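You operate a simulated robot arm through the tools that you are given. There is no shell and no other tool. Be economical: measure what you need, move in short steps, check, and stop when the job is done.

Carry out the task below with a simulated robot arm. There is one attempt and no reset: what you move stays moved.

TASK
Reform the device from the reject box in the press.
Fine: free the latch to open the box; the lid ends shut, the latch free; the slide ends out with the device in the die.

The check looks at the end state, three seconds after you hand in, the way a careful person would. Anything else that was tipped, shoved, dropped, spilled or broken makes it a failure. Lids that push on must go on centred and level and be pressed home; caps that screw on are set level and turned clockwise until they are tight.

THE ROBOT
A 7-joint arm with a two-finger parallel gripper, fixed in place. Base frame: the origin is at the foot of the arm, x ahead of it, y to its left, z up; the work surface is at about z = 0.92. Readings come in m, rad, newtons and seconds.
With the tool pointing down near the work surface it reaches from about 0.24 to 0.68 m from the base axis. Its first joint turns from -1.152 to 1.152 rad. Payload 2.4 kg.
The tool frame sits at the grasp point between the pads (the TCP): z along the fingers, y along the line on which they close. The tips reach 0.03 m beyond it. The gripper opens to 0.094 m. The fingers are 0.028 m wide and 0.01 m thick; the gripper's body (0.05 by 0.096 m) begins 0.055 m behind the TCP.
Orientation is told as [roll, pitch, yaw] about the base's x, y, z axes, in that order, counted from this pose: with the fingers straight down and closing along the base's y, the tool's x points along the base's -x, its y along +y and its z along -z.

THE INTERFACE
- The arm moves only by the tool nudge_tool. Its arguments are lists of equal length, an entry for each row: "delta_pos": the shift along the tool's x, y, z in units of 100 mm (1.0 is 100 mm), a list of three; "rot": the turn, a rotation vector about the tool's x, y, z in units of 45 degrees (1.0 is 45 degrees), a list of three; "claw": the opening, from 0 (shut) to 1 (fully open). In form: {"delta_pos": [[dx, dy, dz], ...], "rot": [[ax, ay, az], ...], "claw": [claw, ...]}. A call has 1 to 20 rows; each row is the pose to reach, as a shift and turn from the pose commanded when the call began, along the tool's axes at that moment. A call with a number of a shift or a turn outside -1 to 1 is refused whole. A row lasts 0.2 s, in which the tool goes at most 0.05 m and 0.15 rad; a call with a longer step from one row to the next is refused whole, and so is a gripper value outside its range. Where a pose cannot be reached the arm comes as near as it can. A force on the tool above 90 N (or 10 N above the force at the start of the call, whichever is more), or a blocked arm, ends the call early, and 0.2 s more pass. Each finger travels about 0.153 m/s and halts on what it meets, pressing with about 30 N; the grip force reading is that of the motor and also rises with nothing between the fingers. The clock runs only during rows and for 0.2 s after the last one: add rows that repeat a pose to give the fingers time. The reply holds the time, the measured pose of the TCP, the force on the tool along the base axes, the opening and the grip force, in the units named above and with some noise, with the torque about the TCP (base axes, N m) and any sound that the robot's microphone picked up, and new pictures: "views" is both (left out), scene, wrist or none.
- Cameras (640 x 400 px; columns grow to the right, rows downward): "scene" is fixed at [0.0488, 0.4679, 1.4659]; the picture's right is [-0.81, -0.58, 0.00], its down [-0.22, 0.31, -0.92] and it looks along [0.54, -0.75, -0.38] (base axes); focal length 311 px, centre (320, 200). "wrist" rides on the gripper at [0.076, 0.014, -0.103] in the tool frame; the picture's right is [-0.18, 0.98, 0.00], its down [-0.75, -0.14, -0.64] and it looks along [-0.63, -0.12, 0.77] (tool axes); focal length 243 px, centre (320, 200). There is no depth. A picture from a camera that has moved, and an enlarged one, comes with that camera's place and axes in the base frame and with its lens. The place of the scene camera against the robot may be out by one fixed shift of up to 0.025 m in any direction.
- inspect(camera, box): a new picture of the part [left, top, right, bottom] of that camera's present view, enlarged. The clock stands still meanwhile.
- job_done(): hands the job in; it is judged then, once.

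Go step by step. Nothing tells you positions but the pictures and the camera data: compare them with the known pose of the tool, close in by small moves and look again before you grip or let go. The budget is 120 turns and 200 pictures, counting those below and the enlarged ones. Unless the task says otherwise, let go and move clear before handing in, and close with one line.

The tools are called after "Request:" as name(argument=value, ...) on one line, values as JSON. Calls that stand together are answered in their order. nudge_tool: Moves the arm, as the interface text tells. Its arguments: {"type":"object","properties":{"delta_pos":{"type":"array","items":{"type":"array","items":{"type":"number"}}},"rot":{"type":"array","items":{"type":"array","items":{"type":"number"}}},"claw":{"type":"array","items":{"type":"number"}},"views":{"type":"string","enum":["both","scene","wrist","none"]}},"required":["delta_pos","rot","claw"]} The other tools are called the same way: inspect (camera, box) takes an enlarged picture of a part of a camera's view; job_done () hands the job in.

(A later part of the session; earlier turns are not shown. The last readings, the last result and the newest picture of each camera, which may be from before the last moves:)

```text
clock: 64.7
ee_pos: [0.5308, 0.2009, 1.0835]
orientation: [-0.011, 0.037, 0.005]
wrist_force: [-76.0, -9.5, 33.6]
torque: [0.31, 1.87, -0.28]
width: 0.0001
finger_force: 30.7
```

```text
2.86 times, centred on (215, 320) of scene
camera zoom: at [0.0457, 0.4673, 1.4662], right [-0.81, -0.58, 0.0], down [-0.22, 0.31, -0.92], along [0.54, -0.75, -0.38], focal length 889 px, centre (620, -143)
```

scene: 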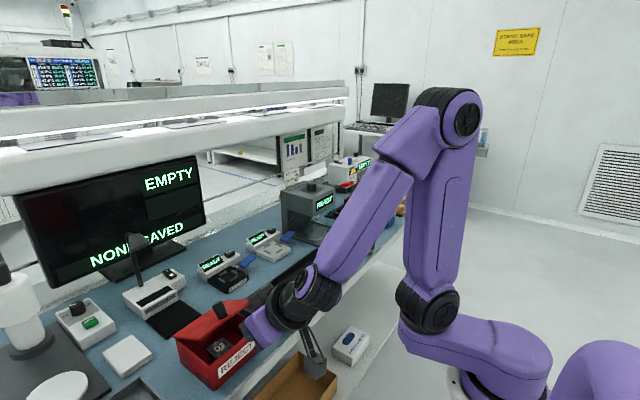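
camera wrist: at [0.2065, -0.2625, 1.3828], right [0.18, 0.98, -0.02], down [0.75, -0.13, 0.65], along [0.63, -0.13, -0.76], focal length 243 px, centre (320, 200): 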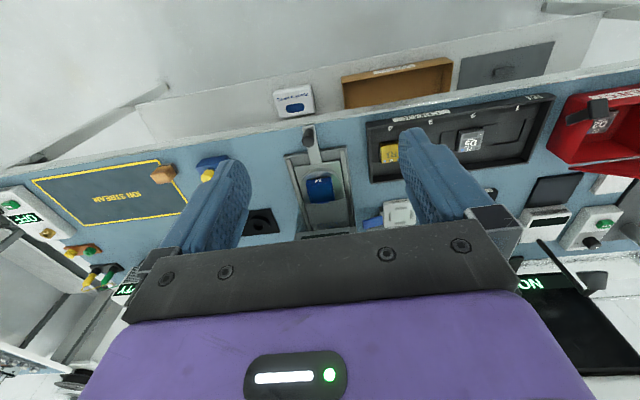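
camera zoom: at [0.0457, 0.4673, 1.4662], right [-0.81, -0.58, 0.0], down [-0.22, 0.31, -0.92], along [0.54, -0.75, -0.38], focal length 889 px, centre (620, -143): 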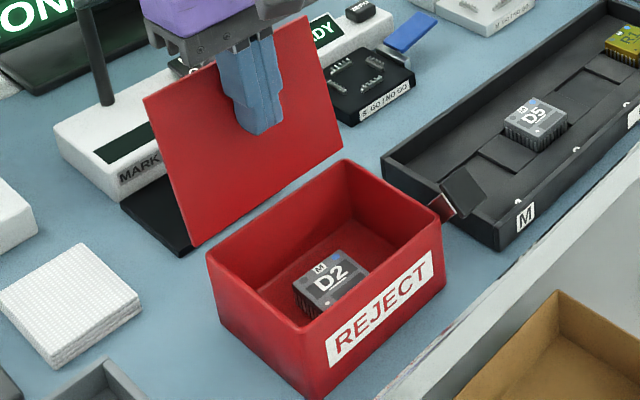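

The lid now stands past vertical at its stop. Back off to above D2 and set the opening to ~60 mm.

Request:
nudge_tool(delta_pos=[[0.3, 0, 0], [0.7, 0, 0], [0.7, 0, 0], [0.7, 0, 0.2], [0.7, 0, 0.2]], rot=[[0, 0, 0], [0, 0, 0], [0, 0, 0], [0, 0, 0], [0, 0, 0]], claw=[0, 0.3, 0.62, 0.62, 0.62], views="none")

Request:
inspect(camera="wrist", box=[210, 60, 430, 220])

```text
clock: 65.9
ee_pos: [0.4724, 0.2023, 1.0628]
orientation: [-0.002, -0.003, 0.0]
wrist_force: [-0.1, 0.5, -0.4]
torque: [0.03, 0.0, 0.01]
width: 0.0581
finger_force: 0.1
```

```text
2.50 times, centred on (320, 140) of wrist
camera zoom: at [0.3954, 0.2165, 1.1649], right [0.18, 0.98, 0.0], down [0.75, -0.14, 0.64], along [0.63, -0.12, -0.77], focal length 606 px, centre (320, 350)
```

zoom: 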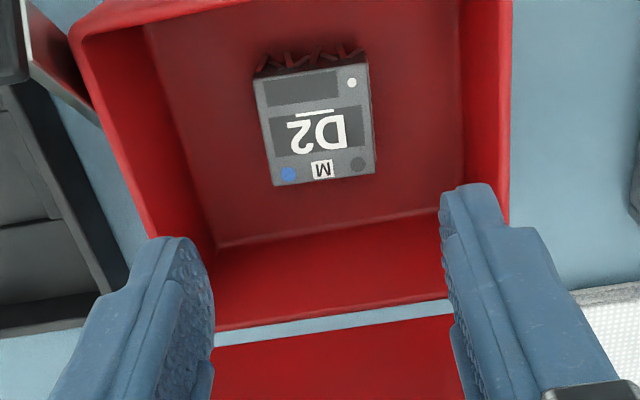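

D2's centre is (0.4727, 0.201). Descend with tips to z≈0.937 (upper body), then check before gripping.

Request:
nudge_tool(delta_pos=[[0, -0.01, 0.3], [0, -0.01, 0.6], [0, -0.01, 0.95], [0, -0.01, 0.95]], rot=[[0, 0, 0], [0, 0, 0], [0, 0, 0], [0, 0, 0]], claw=[0.62, 0.62, 0.62, 0.62], views="none")

Request:
inspect(camera="wrist", box=[220, 90, 420, 230])

Request:
inspect(camera="scene", box=[170, 300, 270, 380])

```text
clock: 66.9
ee_pos: [0.4703, 0.1997, 0.9698]
orientation: [0.001, -0.003, 0.002]
wrist_force: [-0.1, 0.3, 0.4]
torque: [0.01, 0.02, -0.02]
width: 0.0584
finger_force: 0.0
```

```text
2.86 times, centred on (320, 160) of wrist
camera zoom: at [0.3942, 0.2136, 1.0716], right [0.18, 0.98, 0.0], down [0.75, -0.14, 0.64], along [0.63, -0.12, -0.77], focal length 693 px, centre (320, 314)
```

zoom: 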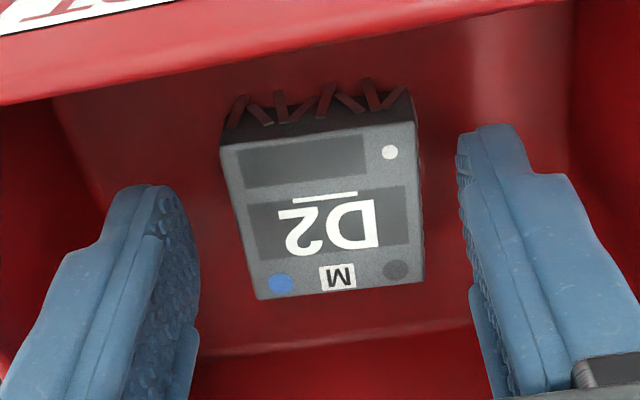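

```text
5.00 times, centred on (220, 340) of scene
camera zoom: at [0.0488, 0.4679, 1.4659], right [-0.81, -0.58, 0.0], down [-0.22, 0.31, -0.92], along [0.54, -0.75, -0.38], focal length 1555 px, centre (820, -500)
```

zoom: 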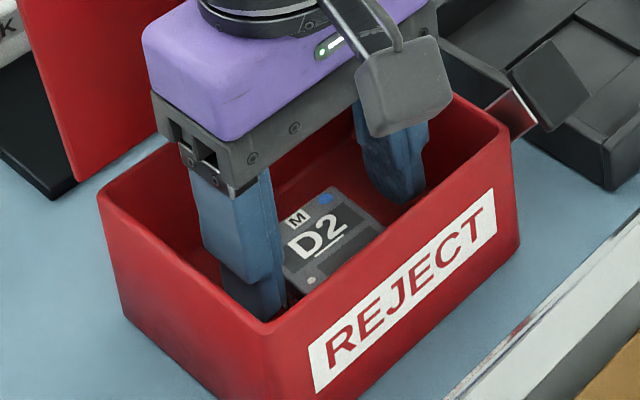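

Fingers straddle D2 evenly. Lower 8 mm more and close gently.

Request:
nudge_tool(delta_pos=[[-0.02, 0.01, 0.08], [-0.02, 0.01, 0.08], [-0.02, 0.01, 0.08], [-0.02, 0.01, 0.08]], rot=[[0, 0, 0], [0, 0, 0], [0, 0, 0], [0, 0, 0]], claw=[0.62, 0.5, 0.38, 0.38], views="none")

Request:
inspect(camera="wrist", box=[220, 90, 420, 230])

```text
clock: 67.9
ee_pos: [0.4727, 0.1993, 0.9611]
orientation: [-0.002, -0.001, 0.002]
wrist_force: [-0.4, 0.2, 1.0]
torque: [-0.01, -0.01, 0.03]
width: 0.0409
finger_force: 30.2
```

```text
2.86 times, centred on (320, 160) of wrist
camera zoom: at [0.3963, 0.2146, 1.0634], right [0.18, 0.98, 0.0], down [0.75, -0.14, 0.64], along [0.63, -0.12, -0.77], focal length 693 px, centre (320, 314)
```

zoom: 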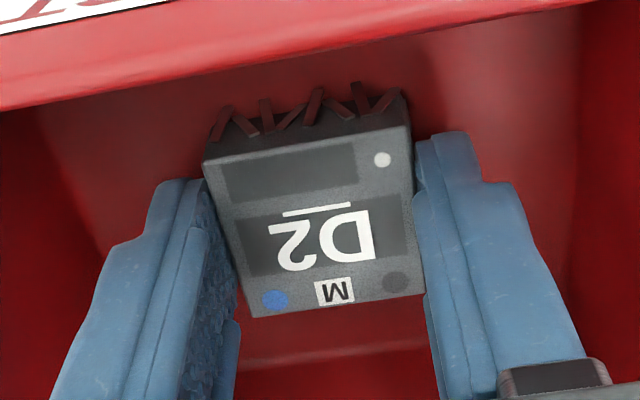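

Gripped at 40.9 mm. Lift out.

Request:
nudge_tool(delta_pos=[[0, 0, -0.1], [0, 0, -0.4], [0, 0, -0.7], [0, 0, -1.0], [0, 0, -1.0]], rot=[[0, 0, 0], [0, 0, 0], [0, 0, 0], [0, 0, 0], [0, 0, 0]], claw=[0.3, 0.3, 0.3, 0.3, 0.3], views="none")

Request:
inspect(camera="wrist", box=[220, 90, 420, 230])

Request:
inspect(camera="scene", box=[160, 260, 290, 360])

```text
clock: 69.1
ee_pos: [0.4736, 0.2001, 1.0586]
orientation: [-0.001, -0.001, 0.002]
wrist_force: [-0.1, -0.6, -0.9]
torque: [0.0, 0.01, 0.0]
width: 0.0407
finger_force: 30.1
```

```text
2.86 times, centred on (320, 160) of wrist
camera zoom: at [0.3972, 0.2151, 1.1616], right [0.18, 0.98, 0.0], down [0.75, -0.14, 0.64], along [0.63, -0.12, -0.77], focal length 693 px, centre (320, 314)
```

zoom: 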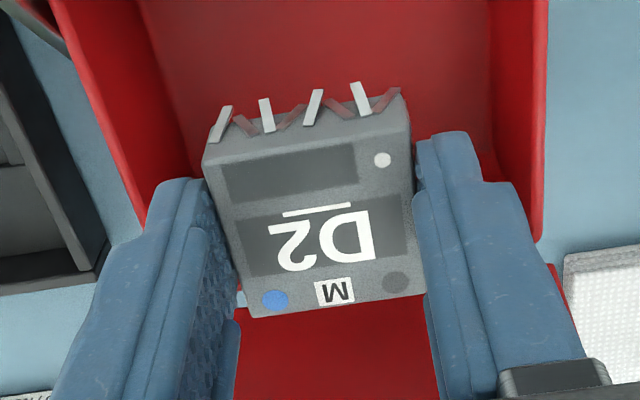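

```text
4.00 times, centred on (225, 310) of scene
camera zoom: at [0.0488, 0.4679, 1.4659], right [-0.81, -0.58, 0.0], down [-0.22, 0.31, -0.92], along [0.54, -0.75, -0.38], focal length 1244 px, centre (700, -240)
```

zoom: 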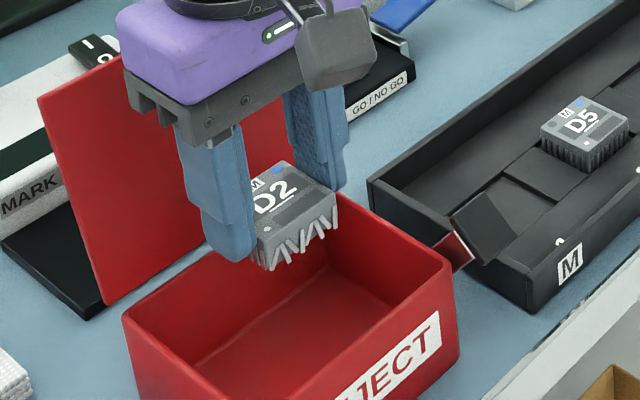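

D2 is held securely. Carry it high over to the press, stopping short of the die to look.

Request:
nudge_tool(delta_pos=[[0.2, 0, -0.3], [0.5, 0, -0.6], [0.6, 0, -0.8]], rot=[[0, 0, 0], [0, 0, 0], [0, 0, 0]], claw=[0.3, 0.3, 0.3], views="none")

Request:
nudge_tool(delta_pos=[[0, -0.35, 0], [0, -0.7, 0], [0, -1, 0]], rot=[[0, 0, 0], [0, 0, 0], [0, 0, 0]], claw=[0.3, 0.3, 0.3], views="none")

Request:
nudge_tool(delta_pos=[[0, -0.35, 0], [0, -0.7, 0], [0, -1, 0]], rot=[[0, 0, 0], [0, 0, 0], [0, 0, 0]], claw=[0.3, 0.3, 0.3], views="none")

Request:
nudge_tool(delta_pos=[[0, -0.35, 0], [0, -0.7, 0], [0, -1, 0]], rot=[[0, 0, 0], [0, 0, 0], [0, 0, 0]], claw=[0.3, 0.3, 0.3], views="none")

Request:
nudge_tool(delta_pos=[[0, -0.35, 0], [0, -0.7, 0], [0, -1, 0]], rot=[[0, 0, 0], [0, 0, 0], [0, 0, 0]], claw=[0.3, 0.3, 0.3], views="none")

Request:
nudge_tool(delta_pos=[[0, -0.35, 0], [0, -0.7, 0], [0, -1, 0], [0, -1, 0]], rot=[[0, 0, 0], [0, 0, 0], [0, 0, 0], [0, 0, 0]], claw=[0.3, 0.3, 0.3, 0.3], views="wrist")

```text
clock: 69.9
ee_pos: [0.4134, 0.2037, 1.1391]
orientation: [-0.001, -0.001, 0.002]
wrist_force: [1.2, -0.1, -0.2]
torque: [-0.01, -0.02, 0.01]
width: 0.0413
finger_force: 30.1
```

```text
clock: 70.7
ee_pos: [0.4171, 0.1018, 1.14]
orientation: [-0.002, 0.0, 0.002]
wrist_force: [0.1, 0.1, -0.4]
torque: [-0.03, 0.01, 0.02]
width: 0.0406
finger_force: 30.5
```

```text
clock: 71.5
ee_pos: [0.4153, 0.0017, 1.1398]
orientation: [-0.001, -0.002, 0.002]
wrist_force: [0.6, -0.6, -0.8]
torque: [0.0, -0.03, 0.01]
width: 0.0409
finger_force: 30.4
```

```text
clock: 72.3
ee_pos: [0.4144, -0.0993, 1.1398]
orientation: [-0.003, -0.002, 0.0]
wrist_force: [-0.2, -0.5, -0.8]
torque: [0.04, 0.01, 0.03]
width: 0.041
finger_force: 30.0
```

```text
clock: 73.1
ee_pos: [0.4151, -0.2014, 1.1405]
orientation: [-0.001, -0.003, 0.002]
wrist_force: [0.5, -0.5, 0.2]
torque: [0.04, 0.02, -0.01]
width: 0.041
finger_force: 30.3
```

```text
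clock: 74.1
ee_pos: [0.4147, -0.3004, 1.1408]
orientation: [-0.001, -0.001, 0.001]
wrist_force: [0.9, -0.5, 0.0]
torque: [0.01, -0.01, -0.01]
width: 0.0407
finger_force: 29.6
camera wrist: at [0.3384, -0.2852, 1.2427], right [0.18, 0.98, 0.0], down [0.75, -0.14, 0.64], along [0.63, -0.12, -0.77], focal length 243 px, centre (320, 200)
```

wrist: 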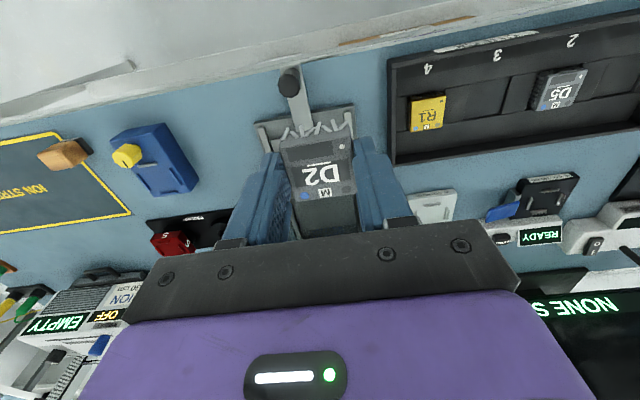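

The held device hides the die. I'll sidestep in +y so the die is seen beside the gripper and measure it accurately.

Request:
nudge_tool(delta_pos=[[0, 0.35, 0], [0, 0.7, 0], [0, 1.0, 0], [0, 1.0, 0.3], [0, 1, 0.3]], rot=[[0, 0, 0], [0, 0, 0], [0, 0, 0], [0, 0, 0], [0, 0, 0]], claw=[0.3, 0.3, 0.3, 0.3, 0.3], views="none")

Request:
inspect(camera="wrist", box=[120, 90, 280, 210])

Request:
inspect(camera="scene", box=[310, 215, 360, 250])

```text
clock: 75.3
ee_pos: [0.4134, -0.1997, 1.1111]
orientation: [0.001, -0.002, 0.003]
wrist_force: [-0.5, 0.4, -1.0]
torque: [0.03, 0.02, 0.01]
width: 0.041
finger_force: 30.4
```

```text
3.33 times, centred on (200, 150) of wrist
camera zoom: at [0.3372, -0.1835, 1.2125], right [0.18, 0.98, 0.0], down [0.75, -0.14, 0.64], along [0.63, -0.12, -0.77], focal length 809 px, centre (720, 367)
```

zoom: 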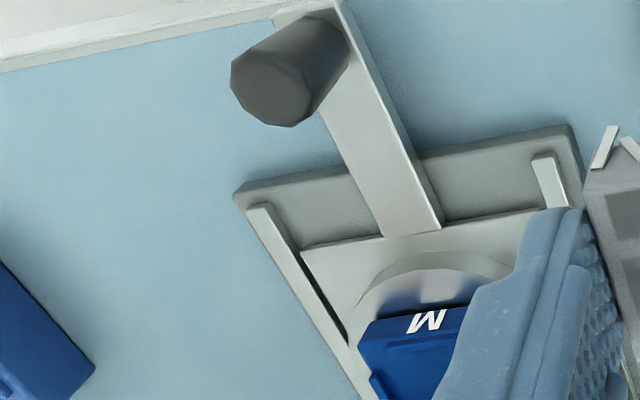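

```text
11.43 times, centred on (335, 232) of scene
camera zoom: at [0.0488, 0.4679, 1.4659], right [-0.81, -0.58, 0.0], down [-0.22, 0.31, -0.92], along [0.54, -0.75, -0.38], focal length 3555 px, centre (149, -171)
```

zoom: 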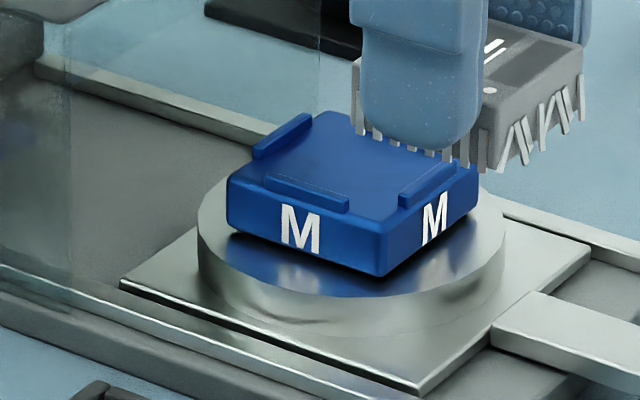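

Request:
nudge_tool(delta_pos=[[0, 0.35, 0], [0, 0.65, 0], [0, 0.65, 0]], rot=[[0, 0, 0], [0, 0, 0], [0, 0, 0]], claw=[0.3, 0.3, 0.3], views="none")

Request:
inspect(camera="wrist", box=[110, 110, 270, 230])

Request:
inspect(camera="scene", box=[310, 205, 370, 250])

```text
clock: 76.1
ee_pos: [0.4152, -0.1341, 1.1103]
orientation: [-0.001, 0.0, 0.003]
wrist_force: [0.5, 0.6, -0.7]
torque: [0.01, -0.04, -0.01]
width: 0.0409
finger_force: 30.1
```

```text
3.33 times, centred on (190, 170) of wrist
camera zoom: at [0.3388, -0.1188, 1.2124], right [0.18, 0.98, 0.0], down [0.75, -0.14, 0.64], along [0.63, -0.12, -0.77], focal length 809 px, centre (753, 300)
```

zoom: 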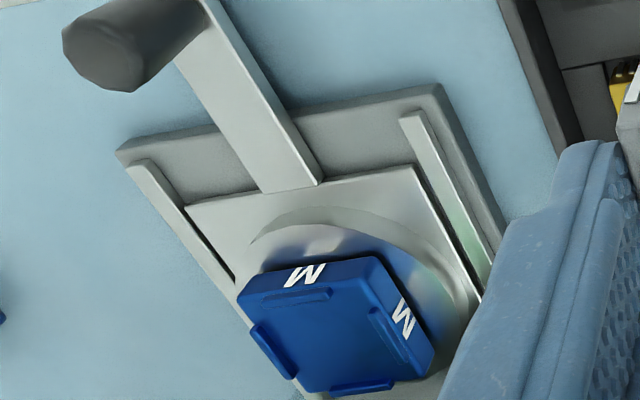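

```text
8.89 times, centred on (340, 228) of scene
camera zoom: at [0.0488, 0.4679, 1.4659], right [-0.81, -0.58, 0.0], down [-0.22, 0.31, -0.92], along [0.54, -0.75, -0.38], focal length 2765 px, centre (142, -44)
```

zoom: 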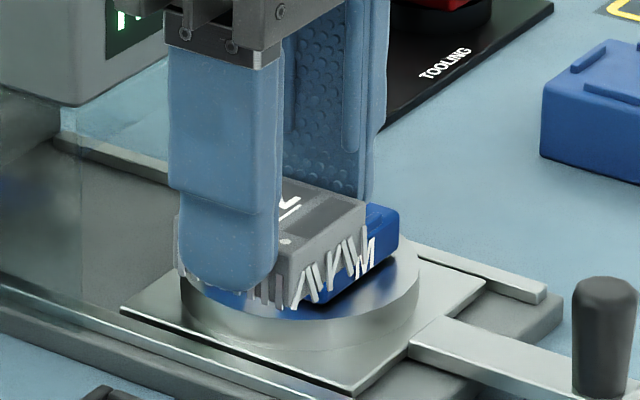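

The die top centre is near (0.527, -0.327, ~0.967), aligned with the base axes within ~2°. Hover D2 above it at a safe height and check alignment.

Request:
nudge_tool(delta_pos=[[-0.2, -0.35, 0], [-0.4, -0.7, 0], [-0.5, -1, 0]], rot=[[0, 0, 0], [0, 0, 0], [0, 0, 0]], claw=[0.3, 0.3, 0.3], views="none")

Request:
nudge_tool(delta_pos=[[-0.2, -0.35, 0.05], [-0.4, -0.7, 0.2], [-0.6, -0.93, 0.45], [-0.6, -0.93, 0.6], [-0.6, -0.93, 0.6]], rot=[[0, 0, 0], [0, 0, 0], [0, 0, 0], [0, 0, 0], [0, 0, 0]], claw=[0.3, 0.3, 0.3, 0.3, 0.3], views="none")

Request:
inspect(camera="wrist", box=[220, 60, 420, 230])

Request:
inspect(camera="scene", box=[310, 190, 380, 250])

```text
clock: 76.9
ee_pos: [0.4648, -0.235, 1.1097]
orientation: [-0.002, 0.0, 0.002]
wrist_force: [-0.1, -0.1, -0.5]
torque: [-0.02, 0.0, -0.02]
width: 0.0412
finger_force: 29.9
```

```text
clock: 78.1
ee_pos: [0.529, -0.3269, 1.0483]
orientation: [-0.002, -0.003, 0.002]
wrist_force: [-0.1, 0.4, -0.3]
torque: [0.0, -0.01, 0.0]
width: 0.0409
finger_force: 30.4
```

```text
2.35 times, centred on (320, 145) of wrist
camera zoom: at [0.4512, -0.3119, 1.151], right [0.18, 0.98, 0.0], down [0.75, -0.14, 0.64], along [0.63, -0.12, -0.77], focal length 571 px, centre (320, 329)
```

zoom: 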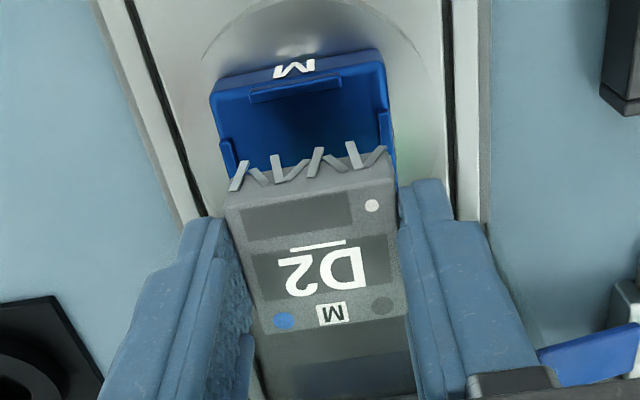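

```text
6.67 times, centred on (345, 220) of scene
camera zoom: at [0.0488, 0.4678, 1.4659], right [-0.81, -0.58, 0.0], down [-0.22, 0.31, -0.92], along [0.54, -0.75, -0.38], focal length 2074 px, centre (153, 67)
```

zoom: 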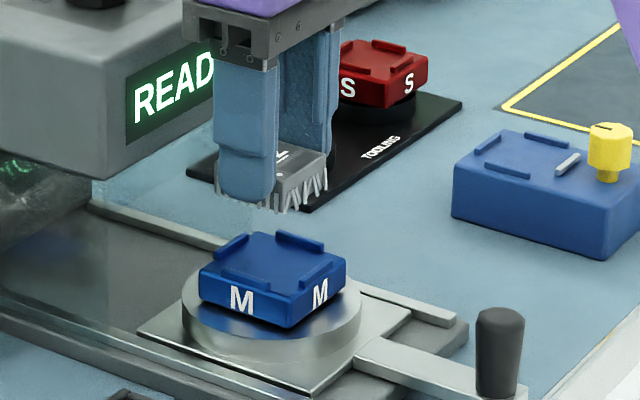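

Very clear view: ridge centres put the die middle at (0.5285, -0.329); I need ~2.6 mm more in -y. Correct and descend to just above the ridges.

Request:
nudge_tool(delta_pos=[[-0.005, -0.026, 0], [-0.005, -0.026, 0.15], [-0.005, -0.026, 0.32], [-0.005, -0.026, 0.32]], rot=[[0, 0, 0], [0, 0, 0], [0, 0, 0], [0, 0, 0]], claw=[0.3, 0.3, 0.3, 0.3], views="none")

Request:
inspect(camera="wrist", box=[220, 90, 420, 230])

Request:
inspect(camera="scene", box=[315, 205, 365, 245])

```text
clock: 79.1
ee_pos: [0.5251, -0.3281, 1.0181]
orientation: [-0.001, -0.002, 0.002]
wrist_force: [-0.1, 0.4, -0.2]
torque: [0.02, 0.03, -0.02]
width: 0.0407
finger_force: 30.1
```

```text
2.86 times, centred on (320, 160) of wrist
camera zoom: at [0.4504, -0.313, 1.1193], right [0.18, 0.98, 0.0], down [0.75, -0.14, 0.64], along [0.63, -0.12, -0.77], focal length 693 px, centre (320, 314)
```

zoom: 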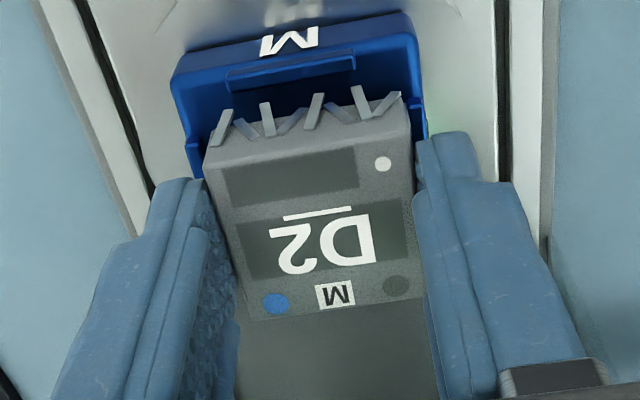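

```text
10.00 times, centred on (340, 225) of scene
camera zoom: at [0.0488, 0.4678, 1.4659], right [-0.81, -0.58, 0.0], down [-0.22, 0.31, -0.92], along [0.54, -0.75, -0.38], focal length 3110 px, centre (120, -50)
```

zoom: 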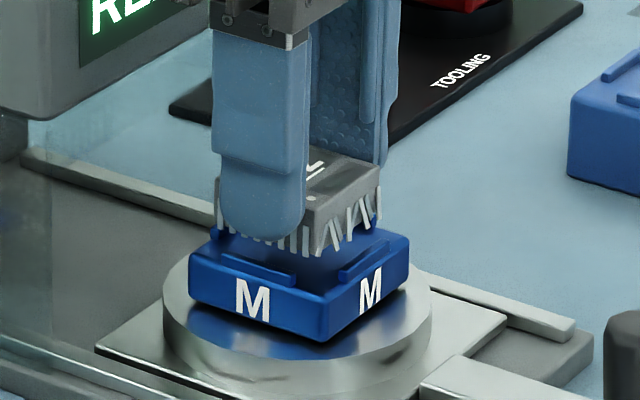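

Relative to the ridges D2 is ~3 mm too far toward +y and ~3 mm toward -x. Correct and lower 8 mm more, then look again.

Request:
nudge_tool(delta_pos=[[-0.03, -0.027, 0], [-0.03, -0.027, 0.04], [-0.03, -0.027, 0.07], [-0.03, -0.027, 0.07]], rot=[[0, 0, 0], [0, 0, 0], [0, 0, 0], [0, 0, 0]], claw=[0.3, 0.3, 0.3, 0.3], views="none")

Request:
inspect(camera="wrist", box=[240, 90, 400, 190])

Request:
inspect(camera="scene", box=[320, 215, 360, 245])

```text
clock: 80.1
ee_pos: [0.5286, -0.3304, 1.0107]
orientation: [0.0, -0.002, 0.003]
wrist_force: [0.4, -0.4, -0.3]
torque: [0.01, 0.04, -0.02]
width: 0.041
finger_force: 30.2
```

```text
4.00 times, centred on (320, 140) of wrist
camera zoom: at [0.4526, -0.316, 1.1124], right [0.18, 0.98, 0.0], down [0.75, -0.14, 0.64], along [0.63, -0.12, -0.77], focal length 970 px, centre (320, 440)
```

zoom: 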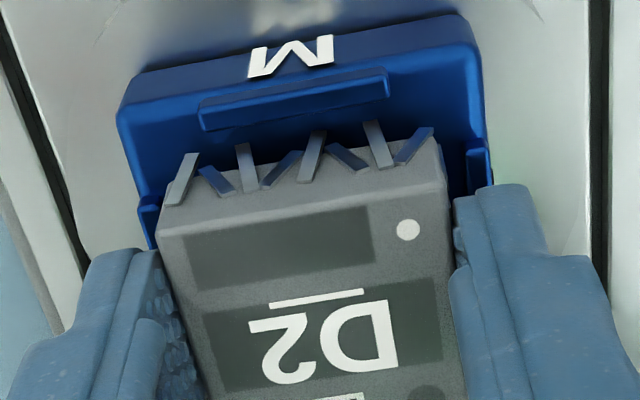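

```text
13.33 times, centred on (340, 230) of scene
camera zoom: at [0.0488, 0.4679, 1.4659], right [-0.81, -0.58, 0.0], down [-0.22, 0.31, -0.92], along [0.54, -0.75, -0.38], focal length 4147 px, centre (53, -200)
```

zoom: 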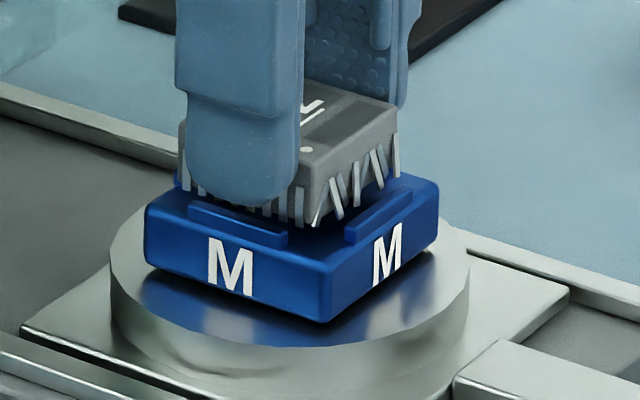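

Alignment with the ridges looks good in both views (within ~1 mm). Lower slowly until contact.

Request:
nudge_tool(delta_pos=[[0, 0, 0.02], [0, 0, 0.04], [0, 0, 0.06], [0, 0, 0.06]], rot=[[0, 0, 0], [0, 0, 0], [0, 0, 0], [0, 0, 0]], claw=[0.3, 0.3, 0.3, 0.3], views="none")

Request:
inspect(camera="scene", box=[320, 215, 360, 245])

```text
clock: 81.1
ee_pos: [0.5287, -0.3306, 1.007]
orientation: [-0.004, -0.005, 0.002]
wrist_force: [-3.0, 3.5, 17.9]
torque: [0.27, 0.14, -0.01]
width: 0.0412
finger_force: 30.0
```

```text
13.33 times, centred on (340, 230) of scene
camera zoom: at [0.0484, 0.4681, 1.4658], right [-0.81, -0.58, 0.0], down [-0.22, 0.31, -0.92], along [0.54, -0.75, -0.38], focal length 4147 px, centre (53, -200)
```

zoom: 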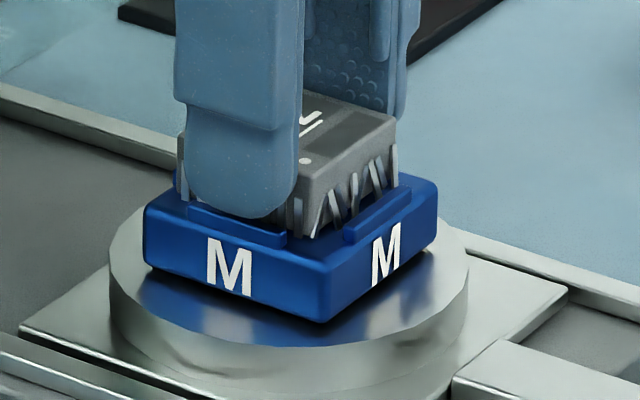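

Contact at 18 N with D2 apparently seated between the ridges. Ease the pressure and open the fingers, then rise and look.

Request:
nudge_tool(delta_pos=[[0, 0, -0.03], [0, 0, -0.03], [0, 0, -0.03], [0, 0, -0.03], [0, 0, -0.2], [0, 0, -0.5], [0.3, 0, -0.8], [0.3, 0, -0.8]], rot=[[0, 0, 0], [0, 0, 0], [0, 0, 0], [0, 0, 0], [0, 0, 0], [0, 0, 0], [0, 0, 0], [0, 0, 0]], claw=[0.3, 0.5, 0.65, 0.65, 0.65, 0.65, 0.65, 0.65], views="none")

Request:
inspect(camera="wrist", box=[230, 60, 410, 190])

Request:
inspect(camera="scene", box=[315, 210, 365, 245])

```text
clock: 82.9
ee_pos: [0.4969, -0.3328, 1.0853]
orientation: [0.0, -0.001, 0.002]
wrist_force: [-0.2, 0.4, 0.2]
torque: [-0.01, -0.01, 0.02]
width: 0.0611
finger_force: 0.2
```

```text
3.08 times, centred on (320, 125) of wrist
camera zoom: at [0.4203, -0.3179, 1.1874], right [0.18, 0.98, 0.0], down [0.75, -0.14, 0.64], along [0.63, -0.12, -0.77], focal length 746 px, centre (320, 431)
```

zoom: 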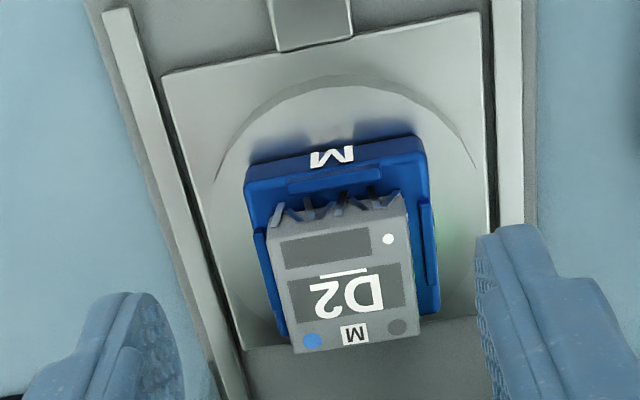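

```text
11.43 times, centred on (340, 228) of scene
camera zoom: at [0.0488, 0.4679, 1.4659], right [-0.81, -0.58, 0.0], down [-0.22, 0.31, -0.92], along [0.54, -0.75, -0.38], focal length 3555 px, centre (91, -114)
```

zoom: 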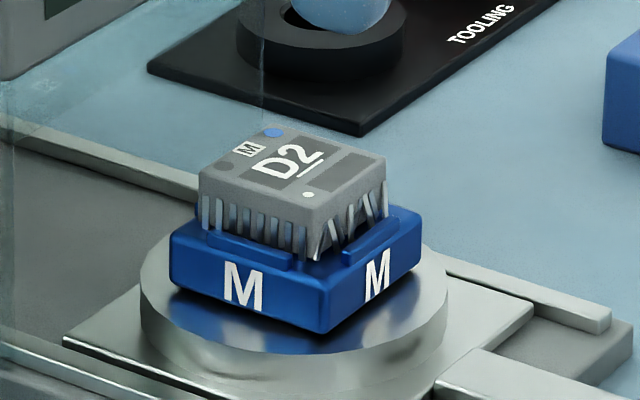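

D2 sits centred between the ridges and level. Next the slide handle: its upright knob is near (0.405, -0.331), top z≈0.975. Move above it.

Request:
nudge_tool(delta_pos=[[0.3, 0, 0], [0.6, 0.01, 0], [0.9, 0.02, 0.25], [0.9, 0.02, 0.35], [0.9, 0.02, 0.35]], rot=[[0, 0, 0], [0, 0, 0], [0, 0, 0], [0, 0, 0], [0, 0, 0]], claw=[0.65, 0.65, 0.65, 0.65, 0.65], views="none")

Request:
inspect(camera="wrist", box=[220, 80, 420, 220])

```text
clock: 84.1
ee_pos: [0.4091, -0.3318, 1.0497]
orientation: [-0.001, -0.001, 0.0]
wrist_force: [0.2, -0.2, 0.2]
torque: [0.01, -0.03, -0.03]
width: 0.061
finger_force: 0.1
```

```text
2.86 times, centred on (320, 150) of wrist
camera zoom: at [0.3325, -0.3162, 1.152], right [0.18, 0.98, 0.0], down [0.75, -0.14, 0.64], along [0.63, -0.12, -0.77], focal length 693 px, centre (320, 343)
```

zoom: 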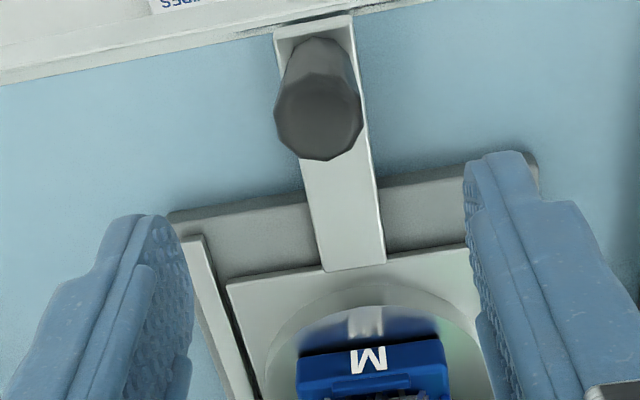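

Knob centre (0.402, -0.330), diameter ~22 mm. Descend and grip it.

Request:
nudge_tool(delta_pos=[[0.07, 0.015, 0.2], [0.07, 0.015, 0.4], [0.07, 0.015, 0.62], [0.07, 0.015, 0.62], [0.07, 0.015, 0.62], [0.07, 0.015, 0.62]], rot=[[0, 0, 0], [0, 0, 0], [0, 0, 0], [0, 0, 0], [0, 0, 0], [0, 0, 0]], claw=[0.65, 0.65, 0.65, 0.4, 0.15, 0.15], views="none")

Request:
inspect(camera="wrist", box=[220, 80, 420, 220])

```text
clock: 85.5
ee_pos: [0.4024, -0.3302, 0.9887]
orientation: [-0.003, -0.001, 0.0]
wrist_force: [0.8, -9.8, -8.2]
torque: [-0.13, -0.65, 0.0]
width: 0.0235
finger_force: 44.8
```

```text
2.86 times, centred on (320, 150) of wrist
camera zoom: at [0.3252, -0.315, 1.0898], right [0.18, 0.98, 0.0], down [0.75, -0.14, 0.64], along [0.63, -0.12, -0.77], focal length 693 px, centre (320, 343)
```

zoom: 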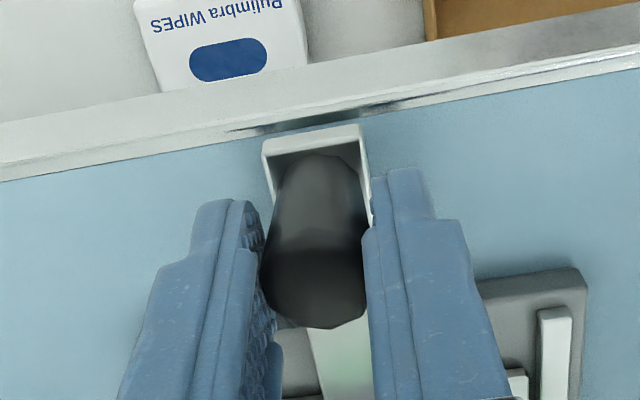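

Gripped. Push the slide in (+x) slowly by 30 mm first, watching the device.

Request:
nudge_tool(delta_pos=[[-0.05, 0, 0], [-0.1, 0, 0], [-0.15, 0, 0], [-0.2, 0, 0], [-0.25, 0, 0], [-0.3, 0, 0], [-0.3, 0, 0]], rot=[[0, 0, 0], [0, 0, 0], [0, 0, 0], [0, 0, 0], [0, 0, 0], [0, 0, 0], [0, 0, 0]], claw=[0.15, 0.15, 0.15, 0.15, 0.15, 0.15, 0.15], views="none")

Request:
inspect(camera="scene", box=[270, 160, 400, 260])

```text
clock: 87.1
ee_pos: [0.4315, -0.3298, 0.9892]
orientation: [-0.001, -0.001, 0.002]
wrist_force: [-1.7, -20.2, -14.6]
torque: [-0.09, 0.3, 0.02]
width: 0.0233
finger_force: 45.2
```

```text
4.00 times, centred on (335, 210) of scene
camera zoom: at [0.0489, 0.4671, 1.4662], right [-0.81, -0.58, 0.0], down [-0.22, 0.31, -0.92], along [0.54, -0.75, -0.38], focal length 1244 px, centre (260, 160)
```

zoom: 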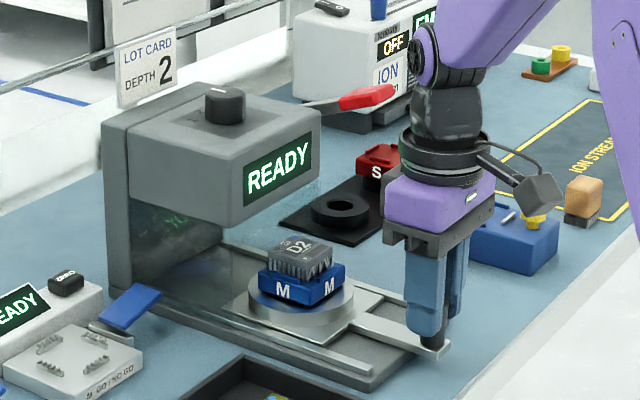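

The slide moves smoothly; the side force says its track heads slightly to -y. Continue in with a small -y correction.

Request:
nudge_tool(delta_pos=[[-0.05, -0.02, 0.01], [-0.1, -0.03, 0.02], [-0.16, -0.035, 0.02], [-0.22, -0.04, 0.02], [-0.28, -0.045, 0.02], [-0.34, -0.05, 0.02], [-0.4, -0.055, 0.02], [-0.4, -0.055, 0.02]], rot=[[0, 0, 0], [0, 0, 0], [0, 0, 0], [0, 0, 0], [0, 0, 0], [0, 0, 0], [0, 0, 0], [0, 0, 0]], claw=[0.15, 0.15, 0.15, 0.15, 0.15, 0.15, 0.15, 0.15], views="none")

Request:
inspect(camera="scene", box=[270, 160, 400, 260])

```text
clock: 88.9
ee_pos: [0.4744, -0.3307, 0.9883]
orientation: [0.0, -0.005, 0.005]
wrist_force: [1.5, 28.7, 36.4]
torque: [0.34, -0.17, 0.03]
width: 0.0235
finger_force: 45.1
```

```text
4.00 times, centred on (335, 210) of scene
camera zoom: at [0.0482, 0.4691, 1.4655], right [-0.81, -0.58, 0.0], down [-0.22, 0.31, -0.92], along [0.54, -0.75, -0.38], focal length 1244 px, centre (260, 160)
```

zoom: 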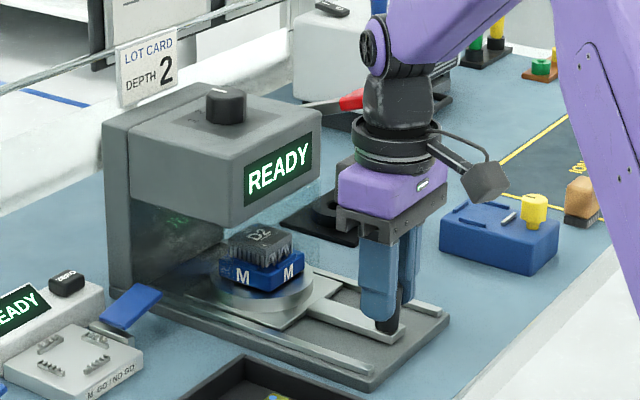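

Overcorrected slightly; ease back y/z and continue inward.

Request:
nudge_tool(delta_pos=[[0, 0.035, -0.015], [-0.05, 0.035, -0.015], [-0.1, 0.035, -0.015], [-0.16, 0.035, -0.015], [-0.22, 0.035, -0.015], [-0.28, 0.035, -0.015], [-0.28, 0.035, -0.015]], rot=[[0, 0, 0], [0, 0, 0], [0, 0, 0], [0, 0, 0], [0, 0, 0], [0, 0, 0], [0, 0, 0]], claw=[0.15, 0.15, 0.15, 0.15, 0.15, 0.15, 0.15], views="none")

Request:
inspect(camera="scene", box=[270, 160, 400, 260])

```text
clock: 90.5
ee_pos: [0.5008, -0.331, 0.9873]
orientation: [-0.002, 0.001, 0.003]
wrist_force: [-1.6, 14.3, 10.9]
torque: [0.07, 0.42, -0.04]
width: 0.0236
finger_force: 45.2
```

```text
4.00 times, centred on (335, 210) of scene
camera zoom: at [0.0485, 0.4684, 1.4657], right [-0.81, -0.58, 0.0], down [-0.22, 0.31, -0.92], along [0.54, -0.75, -0.38], focal length 1244 px, centre (260, 160)
```

zoom: 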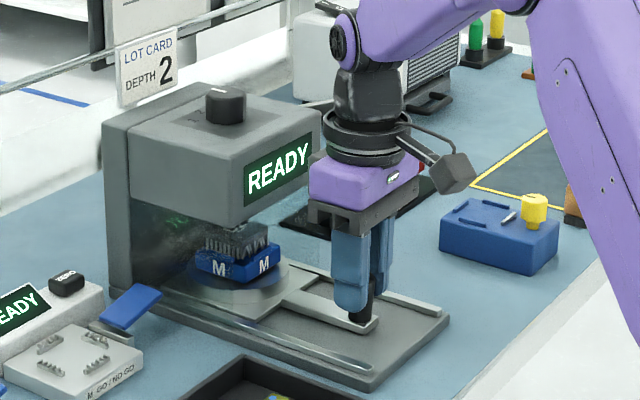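

Request:
nudge_tool(delta_pos=[[-0.04, 0.02, 0], [-0.08, 0.02, 0], [-0.12, 0.02, 0], [-0.16, 0.02, 0], [-0.2, 0.02, 0], [-0.2, 0.02, 0]], rot=[[0, 0, 0], [0, 0, 0], [0, 0, 0], [0, 0, 0], [0, 0, 0], [0, 0, 0]], claw=[0.15, 0.15, 0.15, 0.15, 0.15, 0.15], views="none")

Request:
inspect(camera="scene", box=[270, 160, 400, 260])

```text
clock: 91.9
ee_pos: [0.513, -0.3298, 0.9864]
orientation: [0.005, 0.013, -0.003]
wrist_force: [-46.1, 5.4, 15.7]
torque: [-0.15, 0.17, -0.18]
width: 0.0236
finger_force: 44.9
```

```text
4.00 times, centred on (335, 210) of scene
camera zoom: at [0.0472, 0.4682, 1.4658], right [-0.81, -0.58, 0.0], down [-0.22, 0.31, -0.92], along [0.54, -0.75, -0.38], focal length 1244 px, centre (260, 160)
```

zoom: 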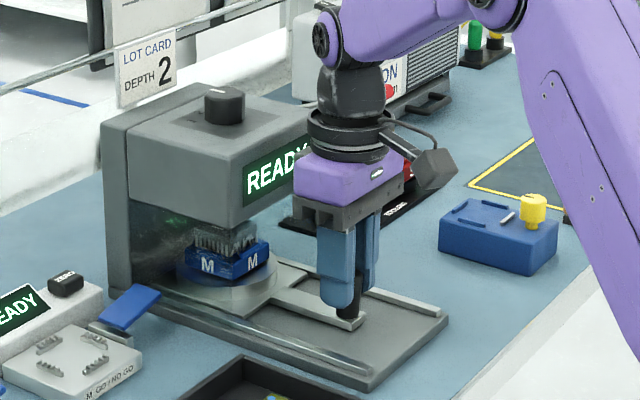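

The slide has reached its inner stop (46 N at the knob). Release, back off upward toward -x, and look at the press lever.

Request:
nudge_tool(delta_pos=[[0.08, 0, 0], [0.08, 0, 0], [0.08, 0, 0], [0.08, 0, -0.3], [0.3, 0, -0.7], [0.7, 0, -1], [0.9, 0, -1], [0.9, 0, -1]], rot=[[0, 0, 0], [0, 0, 0], [0, 0, 0], [0, 0, 0], [0, 0, 0], [0, 0, 0], [0, 0, 0], [0, 0, 0]], claw=[0.15, 0.4, 0.6, 0.6, 0.6, 0.6, 0.6, 0.6], views="scene")

Request:
nudge_tool(delta_pos=[[0.3, 0.2, -0.2], [0.6, 0.4, -0.5], [0.8, 0.6, -0.8], [0.8, 0.6, -0.9], [0.8, 0.6, -0.9]], rot=[[0, -0.15, 0], [0, -0.3, 0], [0, -0.45, 0], [0, -0.45, 0], [0, -0.45, 0]], claw=[0.6, 0.6, 0.8, 1, 1], views="wrist")

```text
clock: 93.7
ee_pos: [0.4281, -0.3281, 1.0897]
orientation: [-0.002, -0.002, 0.002]
wrist_force: [-0.7, -0.7, 0.3]
torque: [-0.01, 0.03, 0.0]
width: 0.0564
finger_force: 0.1
```

scene: 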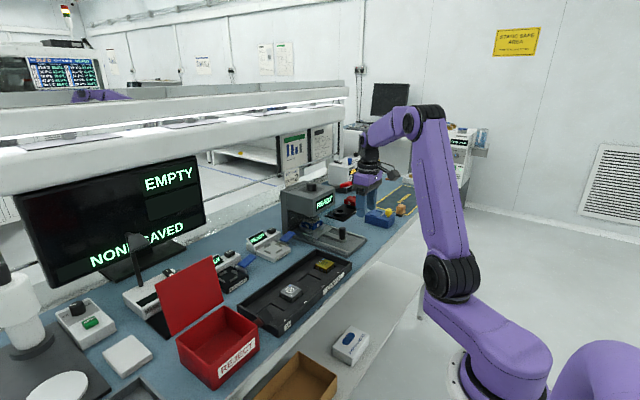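

```text
clock: 94.9
ee_pos: [0.3493, -0.2694, 1.1784]
orientation: [0.0, -0.354, 0.002]
wrist_force: [0.7, 0.2, 0.5]
torque: [0.01, 0.02, -0.01]
width: 0.0939
finger_force: 0.0
camera wrist: at [0.241, -0.254, 1.2474], right [0.17, 0.98, 0.06], down [0.48, -0.14, 0.86], along [0.86, -0.12, -0.5], focal length 243 px, centre (320, 200)
```

wrist: 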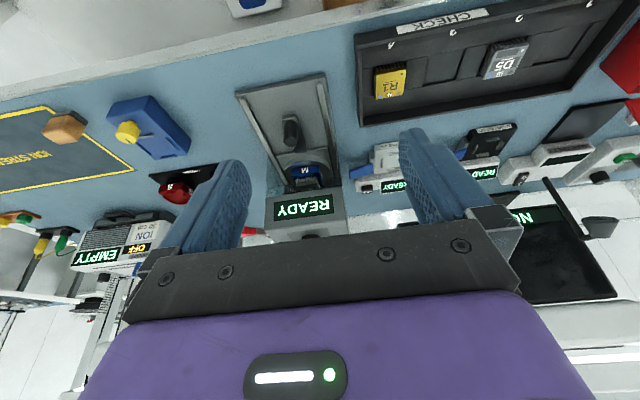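

Slide is fully in with the display at READY. I need a closer look at the red lever on the press's -y side.

Request:
nudge_tool(delta_pos=[[-0.2, -0.3, 0], [-0.4, -0.6, 0], [-0.6, -0.9, 0.05], [-0.7, -1, 0.05], [-0.7, -1, 0.05]], rot=[[0, 0.12, 0], [0, 0.24, 0], [0, 0.36, 0], [0, 0.45, 0], [0, 0.45, 0]], claw=[1, 1, 1, 1, 1], views="none")

Request:
nudge_tool(delta_pos=[[0, -0.35, 0], [0, -0.5, 0], [0, -0.5, 0]], rot=[[0, 0, 0], [0, 0, 0], [0, 0, 0]], claw=[1, 1, 1], views="none")

Request:
inspect(camera="wrist", box=[220, 110, 420, 235])

Request:
inspect(camera="scene", box=[270, 160, 390, 260])

```text
clock: 96.1
ee_pos: [0.4162, -0.3706, 1.1973]
orientation: [-0.001, 0.0, 0.003]
wrist_force: [-0.8, 0.2, -0.7]
torque: [0.03, 0.02, -0.04]
width: 0.094
finger_force: 0.0
```

```text
clock: 96.9
ee_pos: [0.4175, -0.4197, 1.1975]
orientation: [-0.002, -0.001, 0.001]
wrist_force: [0.0, 0.6, 0.1]
torque: [0.02, 0.02, -0.03]
width: 0.0941
finger_force: 0.1
```

```text
3.20 times, centred on (320, 172) of wrist
camera zoom: at [0.3408, -0.4052, 1.2998], right [0.18, 0.98, 0.0], down [0.75, -0.14, 0.64], along [0.63, -0.12, -0.77], focal length 776 px, centre (320, 288)
```

zoom: 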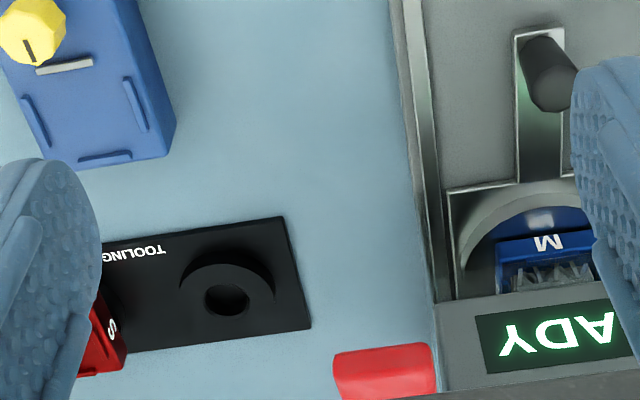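

```text
4.00 times, centred on (330, 210) of scene
camera zoom: at [0.0488, 0.4678, 1.4659], right [-0.81, -0.58, 0.0], down [-0.22, 0.31, -0.92], along [0.54, -0.75, -0.38], focal length 1244 px, centre (280, 160)
```

zoom: 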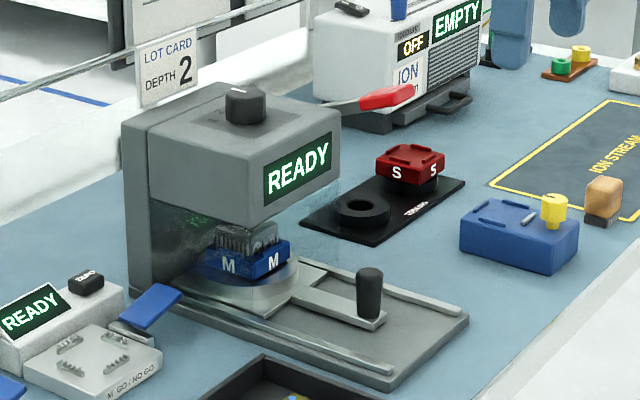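

The lever's red grip is at about (0.55, -0.42, 1.10). Tilt the camera up to see the whole lever and its pivot.

Request:
nudge_tool(delta_pos=[[0, 0, 0], [0, -0.1, 0], [0, -0.2, 0], [0, -0.2, 0], [0, -0.2, 0]], rot=[[0, -0.16, 0], [0, -0.32, 0], [0, -0.48, 0], [0, -0.55, 0], [0, -0.55, 0]], claw=[1, 1, 1, 1, 1], views="none")

Request:
inspect(camera="wrist", box=[240, 90, 420, 230])

Request:
inspect(camera="scene", box=[335, 175, 385, 205])

```text
clock: 98.1
ee_pos: [0.4166, -0.4382, 1.1985]
orientation: [-0.002, -0.437, 0.002]
wrist_force: [-0.2, 0.1, -0.3]
torque: [-0.02, -0.01, 0.0]
width: 0.0939
finger_force: 0.0
```

```text
2.86 times, centred on (330, 160) of wrist
camera zoom: at [0.3047, -0.4238, 1.2581], right [0.17, 0.98, 0.08], down [0.41, -0.14, 0.9], along [0.9, -0.12, -0.43], focal length 693 px, centre (291, 314)
```

zoom: 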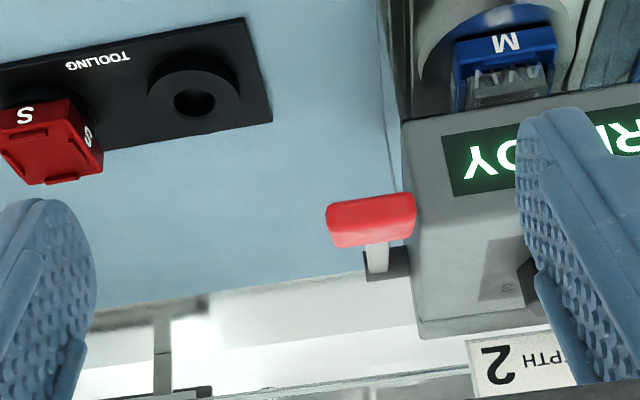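

```text
12.80 times, centred on (360, 190) of scene
camera zoom: at [0.0488, 0.4679, 1.4659], right [-0.81, -0.58, 0.0], down [-0.22, 0.31, -0.92], along [0.54, -0.75, -0.38], focal length 3981 px, centre (-192, 328)
```

zoom: 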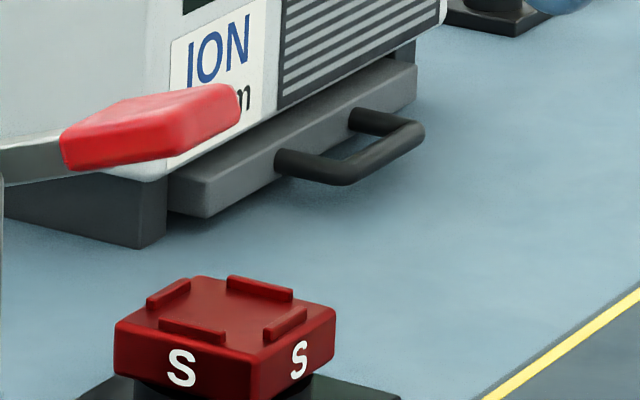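

The lever is a transverse red bar on a shaft pivoting on the press's -y side. I'll shut the fingers, tilt to 45° pointing outward, and bring the tip above the bar.

Request:
nudge_tool(delta_pos=[[-0.2, 0.05, 0.1], [-0.4, 0.1, 0.2], [-0.6, 0.15, 0.3], [-0.716, 0.17, 0.428], [-0.716, 0.17, 0.428]], rot=[[0, -0.15, 0], [0, -0.3, 0], [0, -0.44, 0], [0, -0.44, 0], [0, -0.44, 0]], claw=[0.5, 0, 0, 0, 0], views="none")

Request:
inspect(camera="wrist", box=[220, 100, 420, 230])

Request:
inspect(camera="scene", box=[290, 140, 400, 220])

```text
clock: 99.3
ee_pos: [0.5001, -0.4208, 1.1903]
orientation: [0.0, -0.78, 0.003]
wrist_force: [0.8, -0.5, 0.8]
torque: [0.02, -0.01, 0.01]
width: 0.0
finger_force: 30.4
```

```text
3.08 times, centred on (320, 165) of wrist
camera zoom: at [0.3741, -0.406, 1.2082], right [0.13, 0.98, 0.13], down [0.09, -0.14, 0.99], along [0.99, -0.12, -0.1], focal length 746 px, centre (320, 308)
```

zoom: 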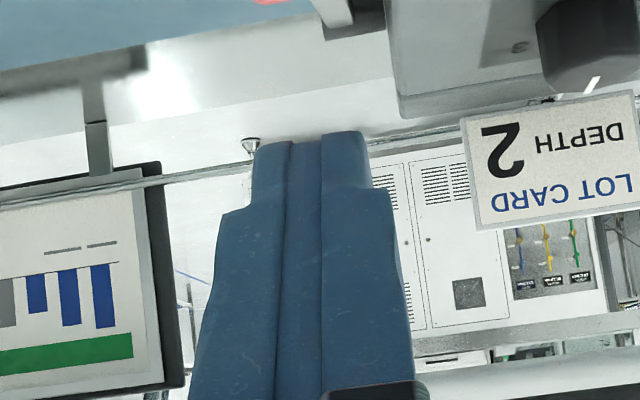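

```text
5.00 times, centred on (345, 180) of scene
camera zoom: at [0.0488, 0.4679, 1.4659], right [-0.81, -0.58, 0.0], down [-0.22, 0.31, -0.92], along [0.54, -0.75, -0.38], focal length 1555 px, centre (195, 300)
```

zoom: 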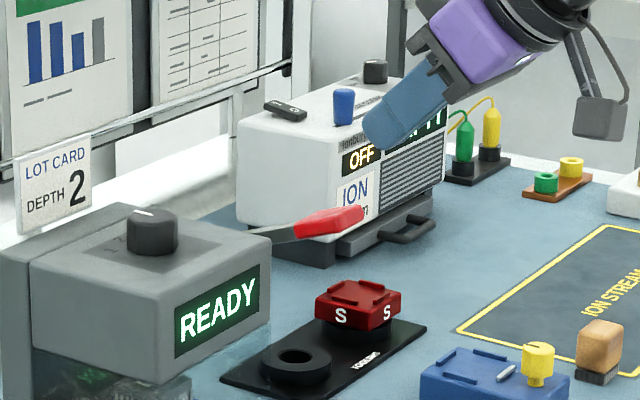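

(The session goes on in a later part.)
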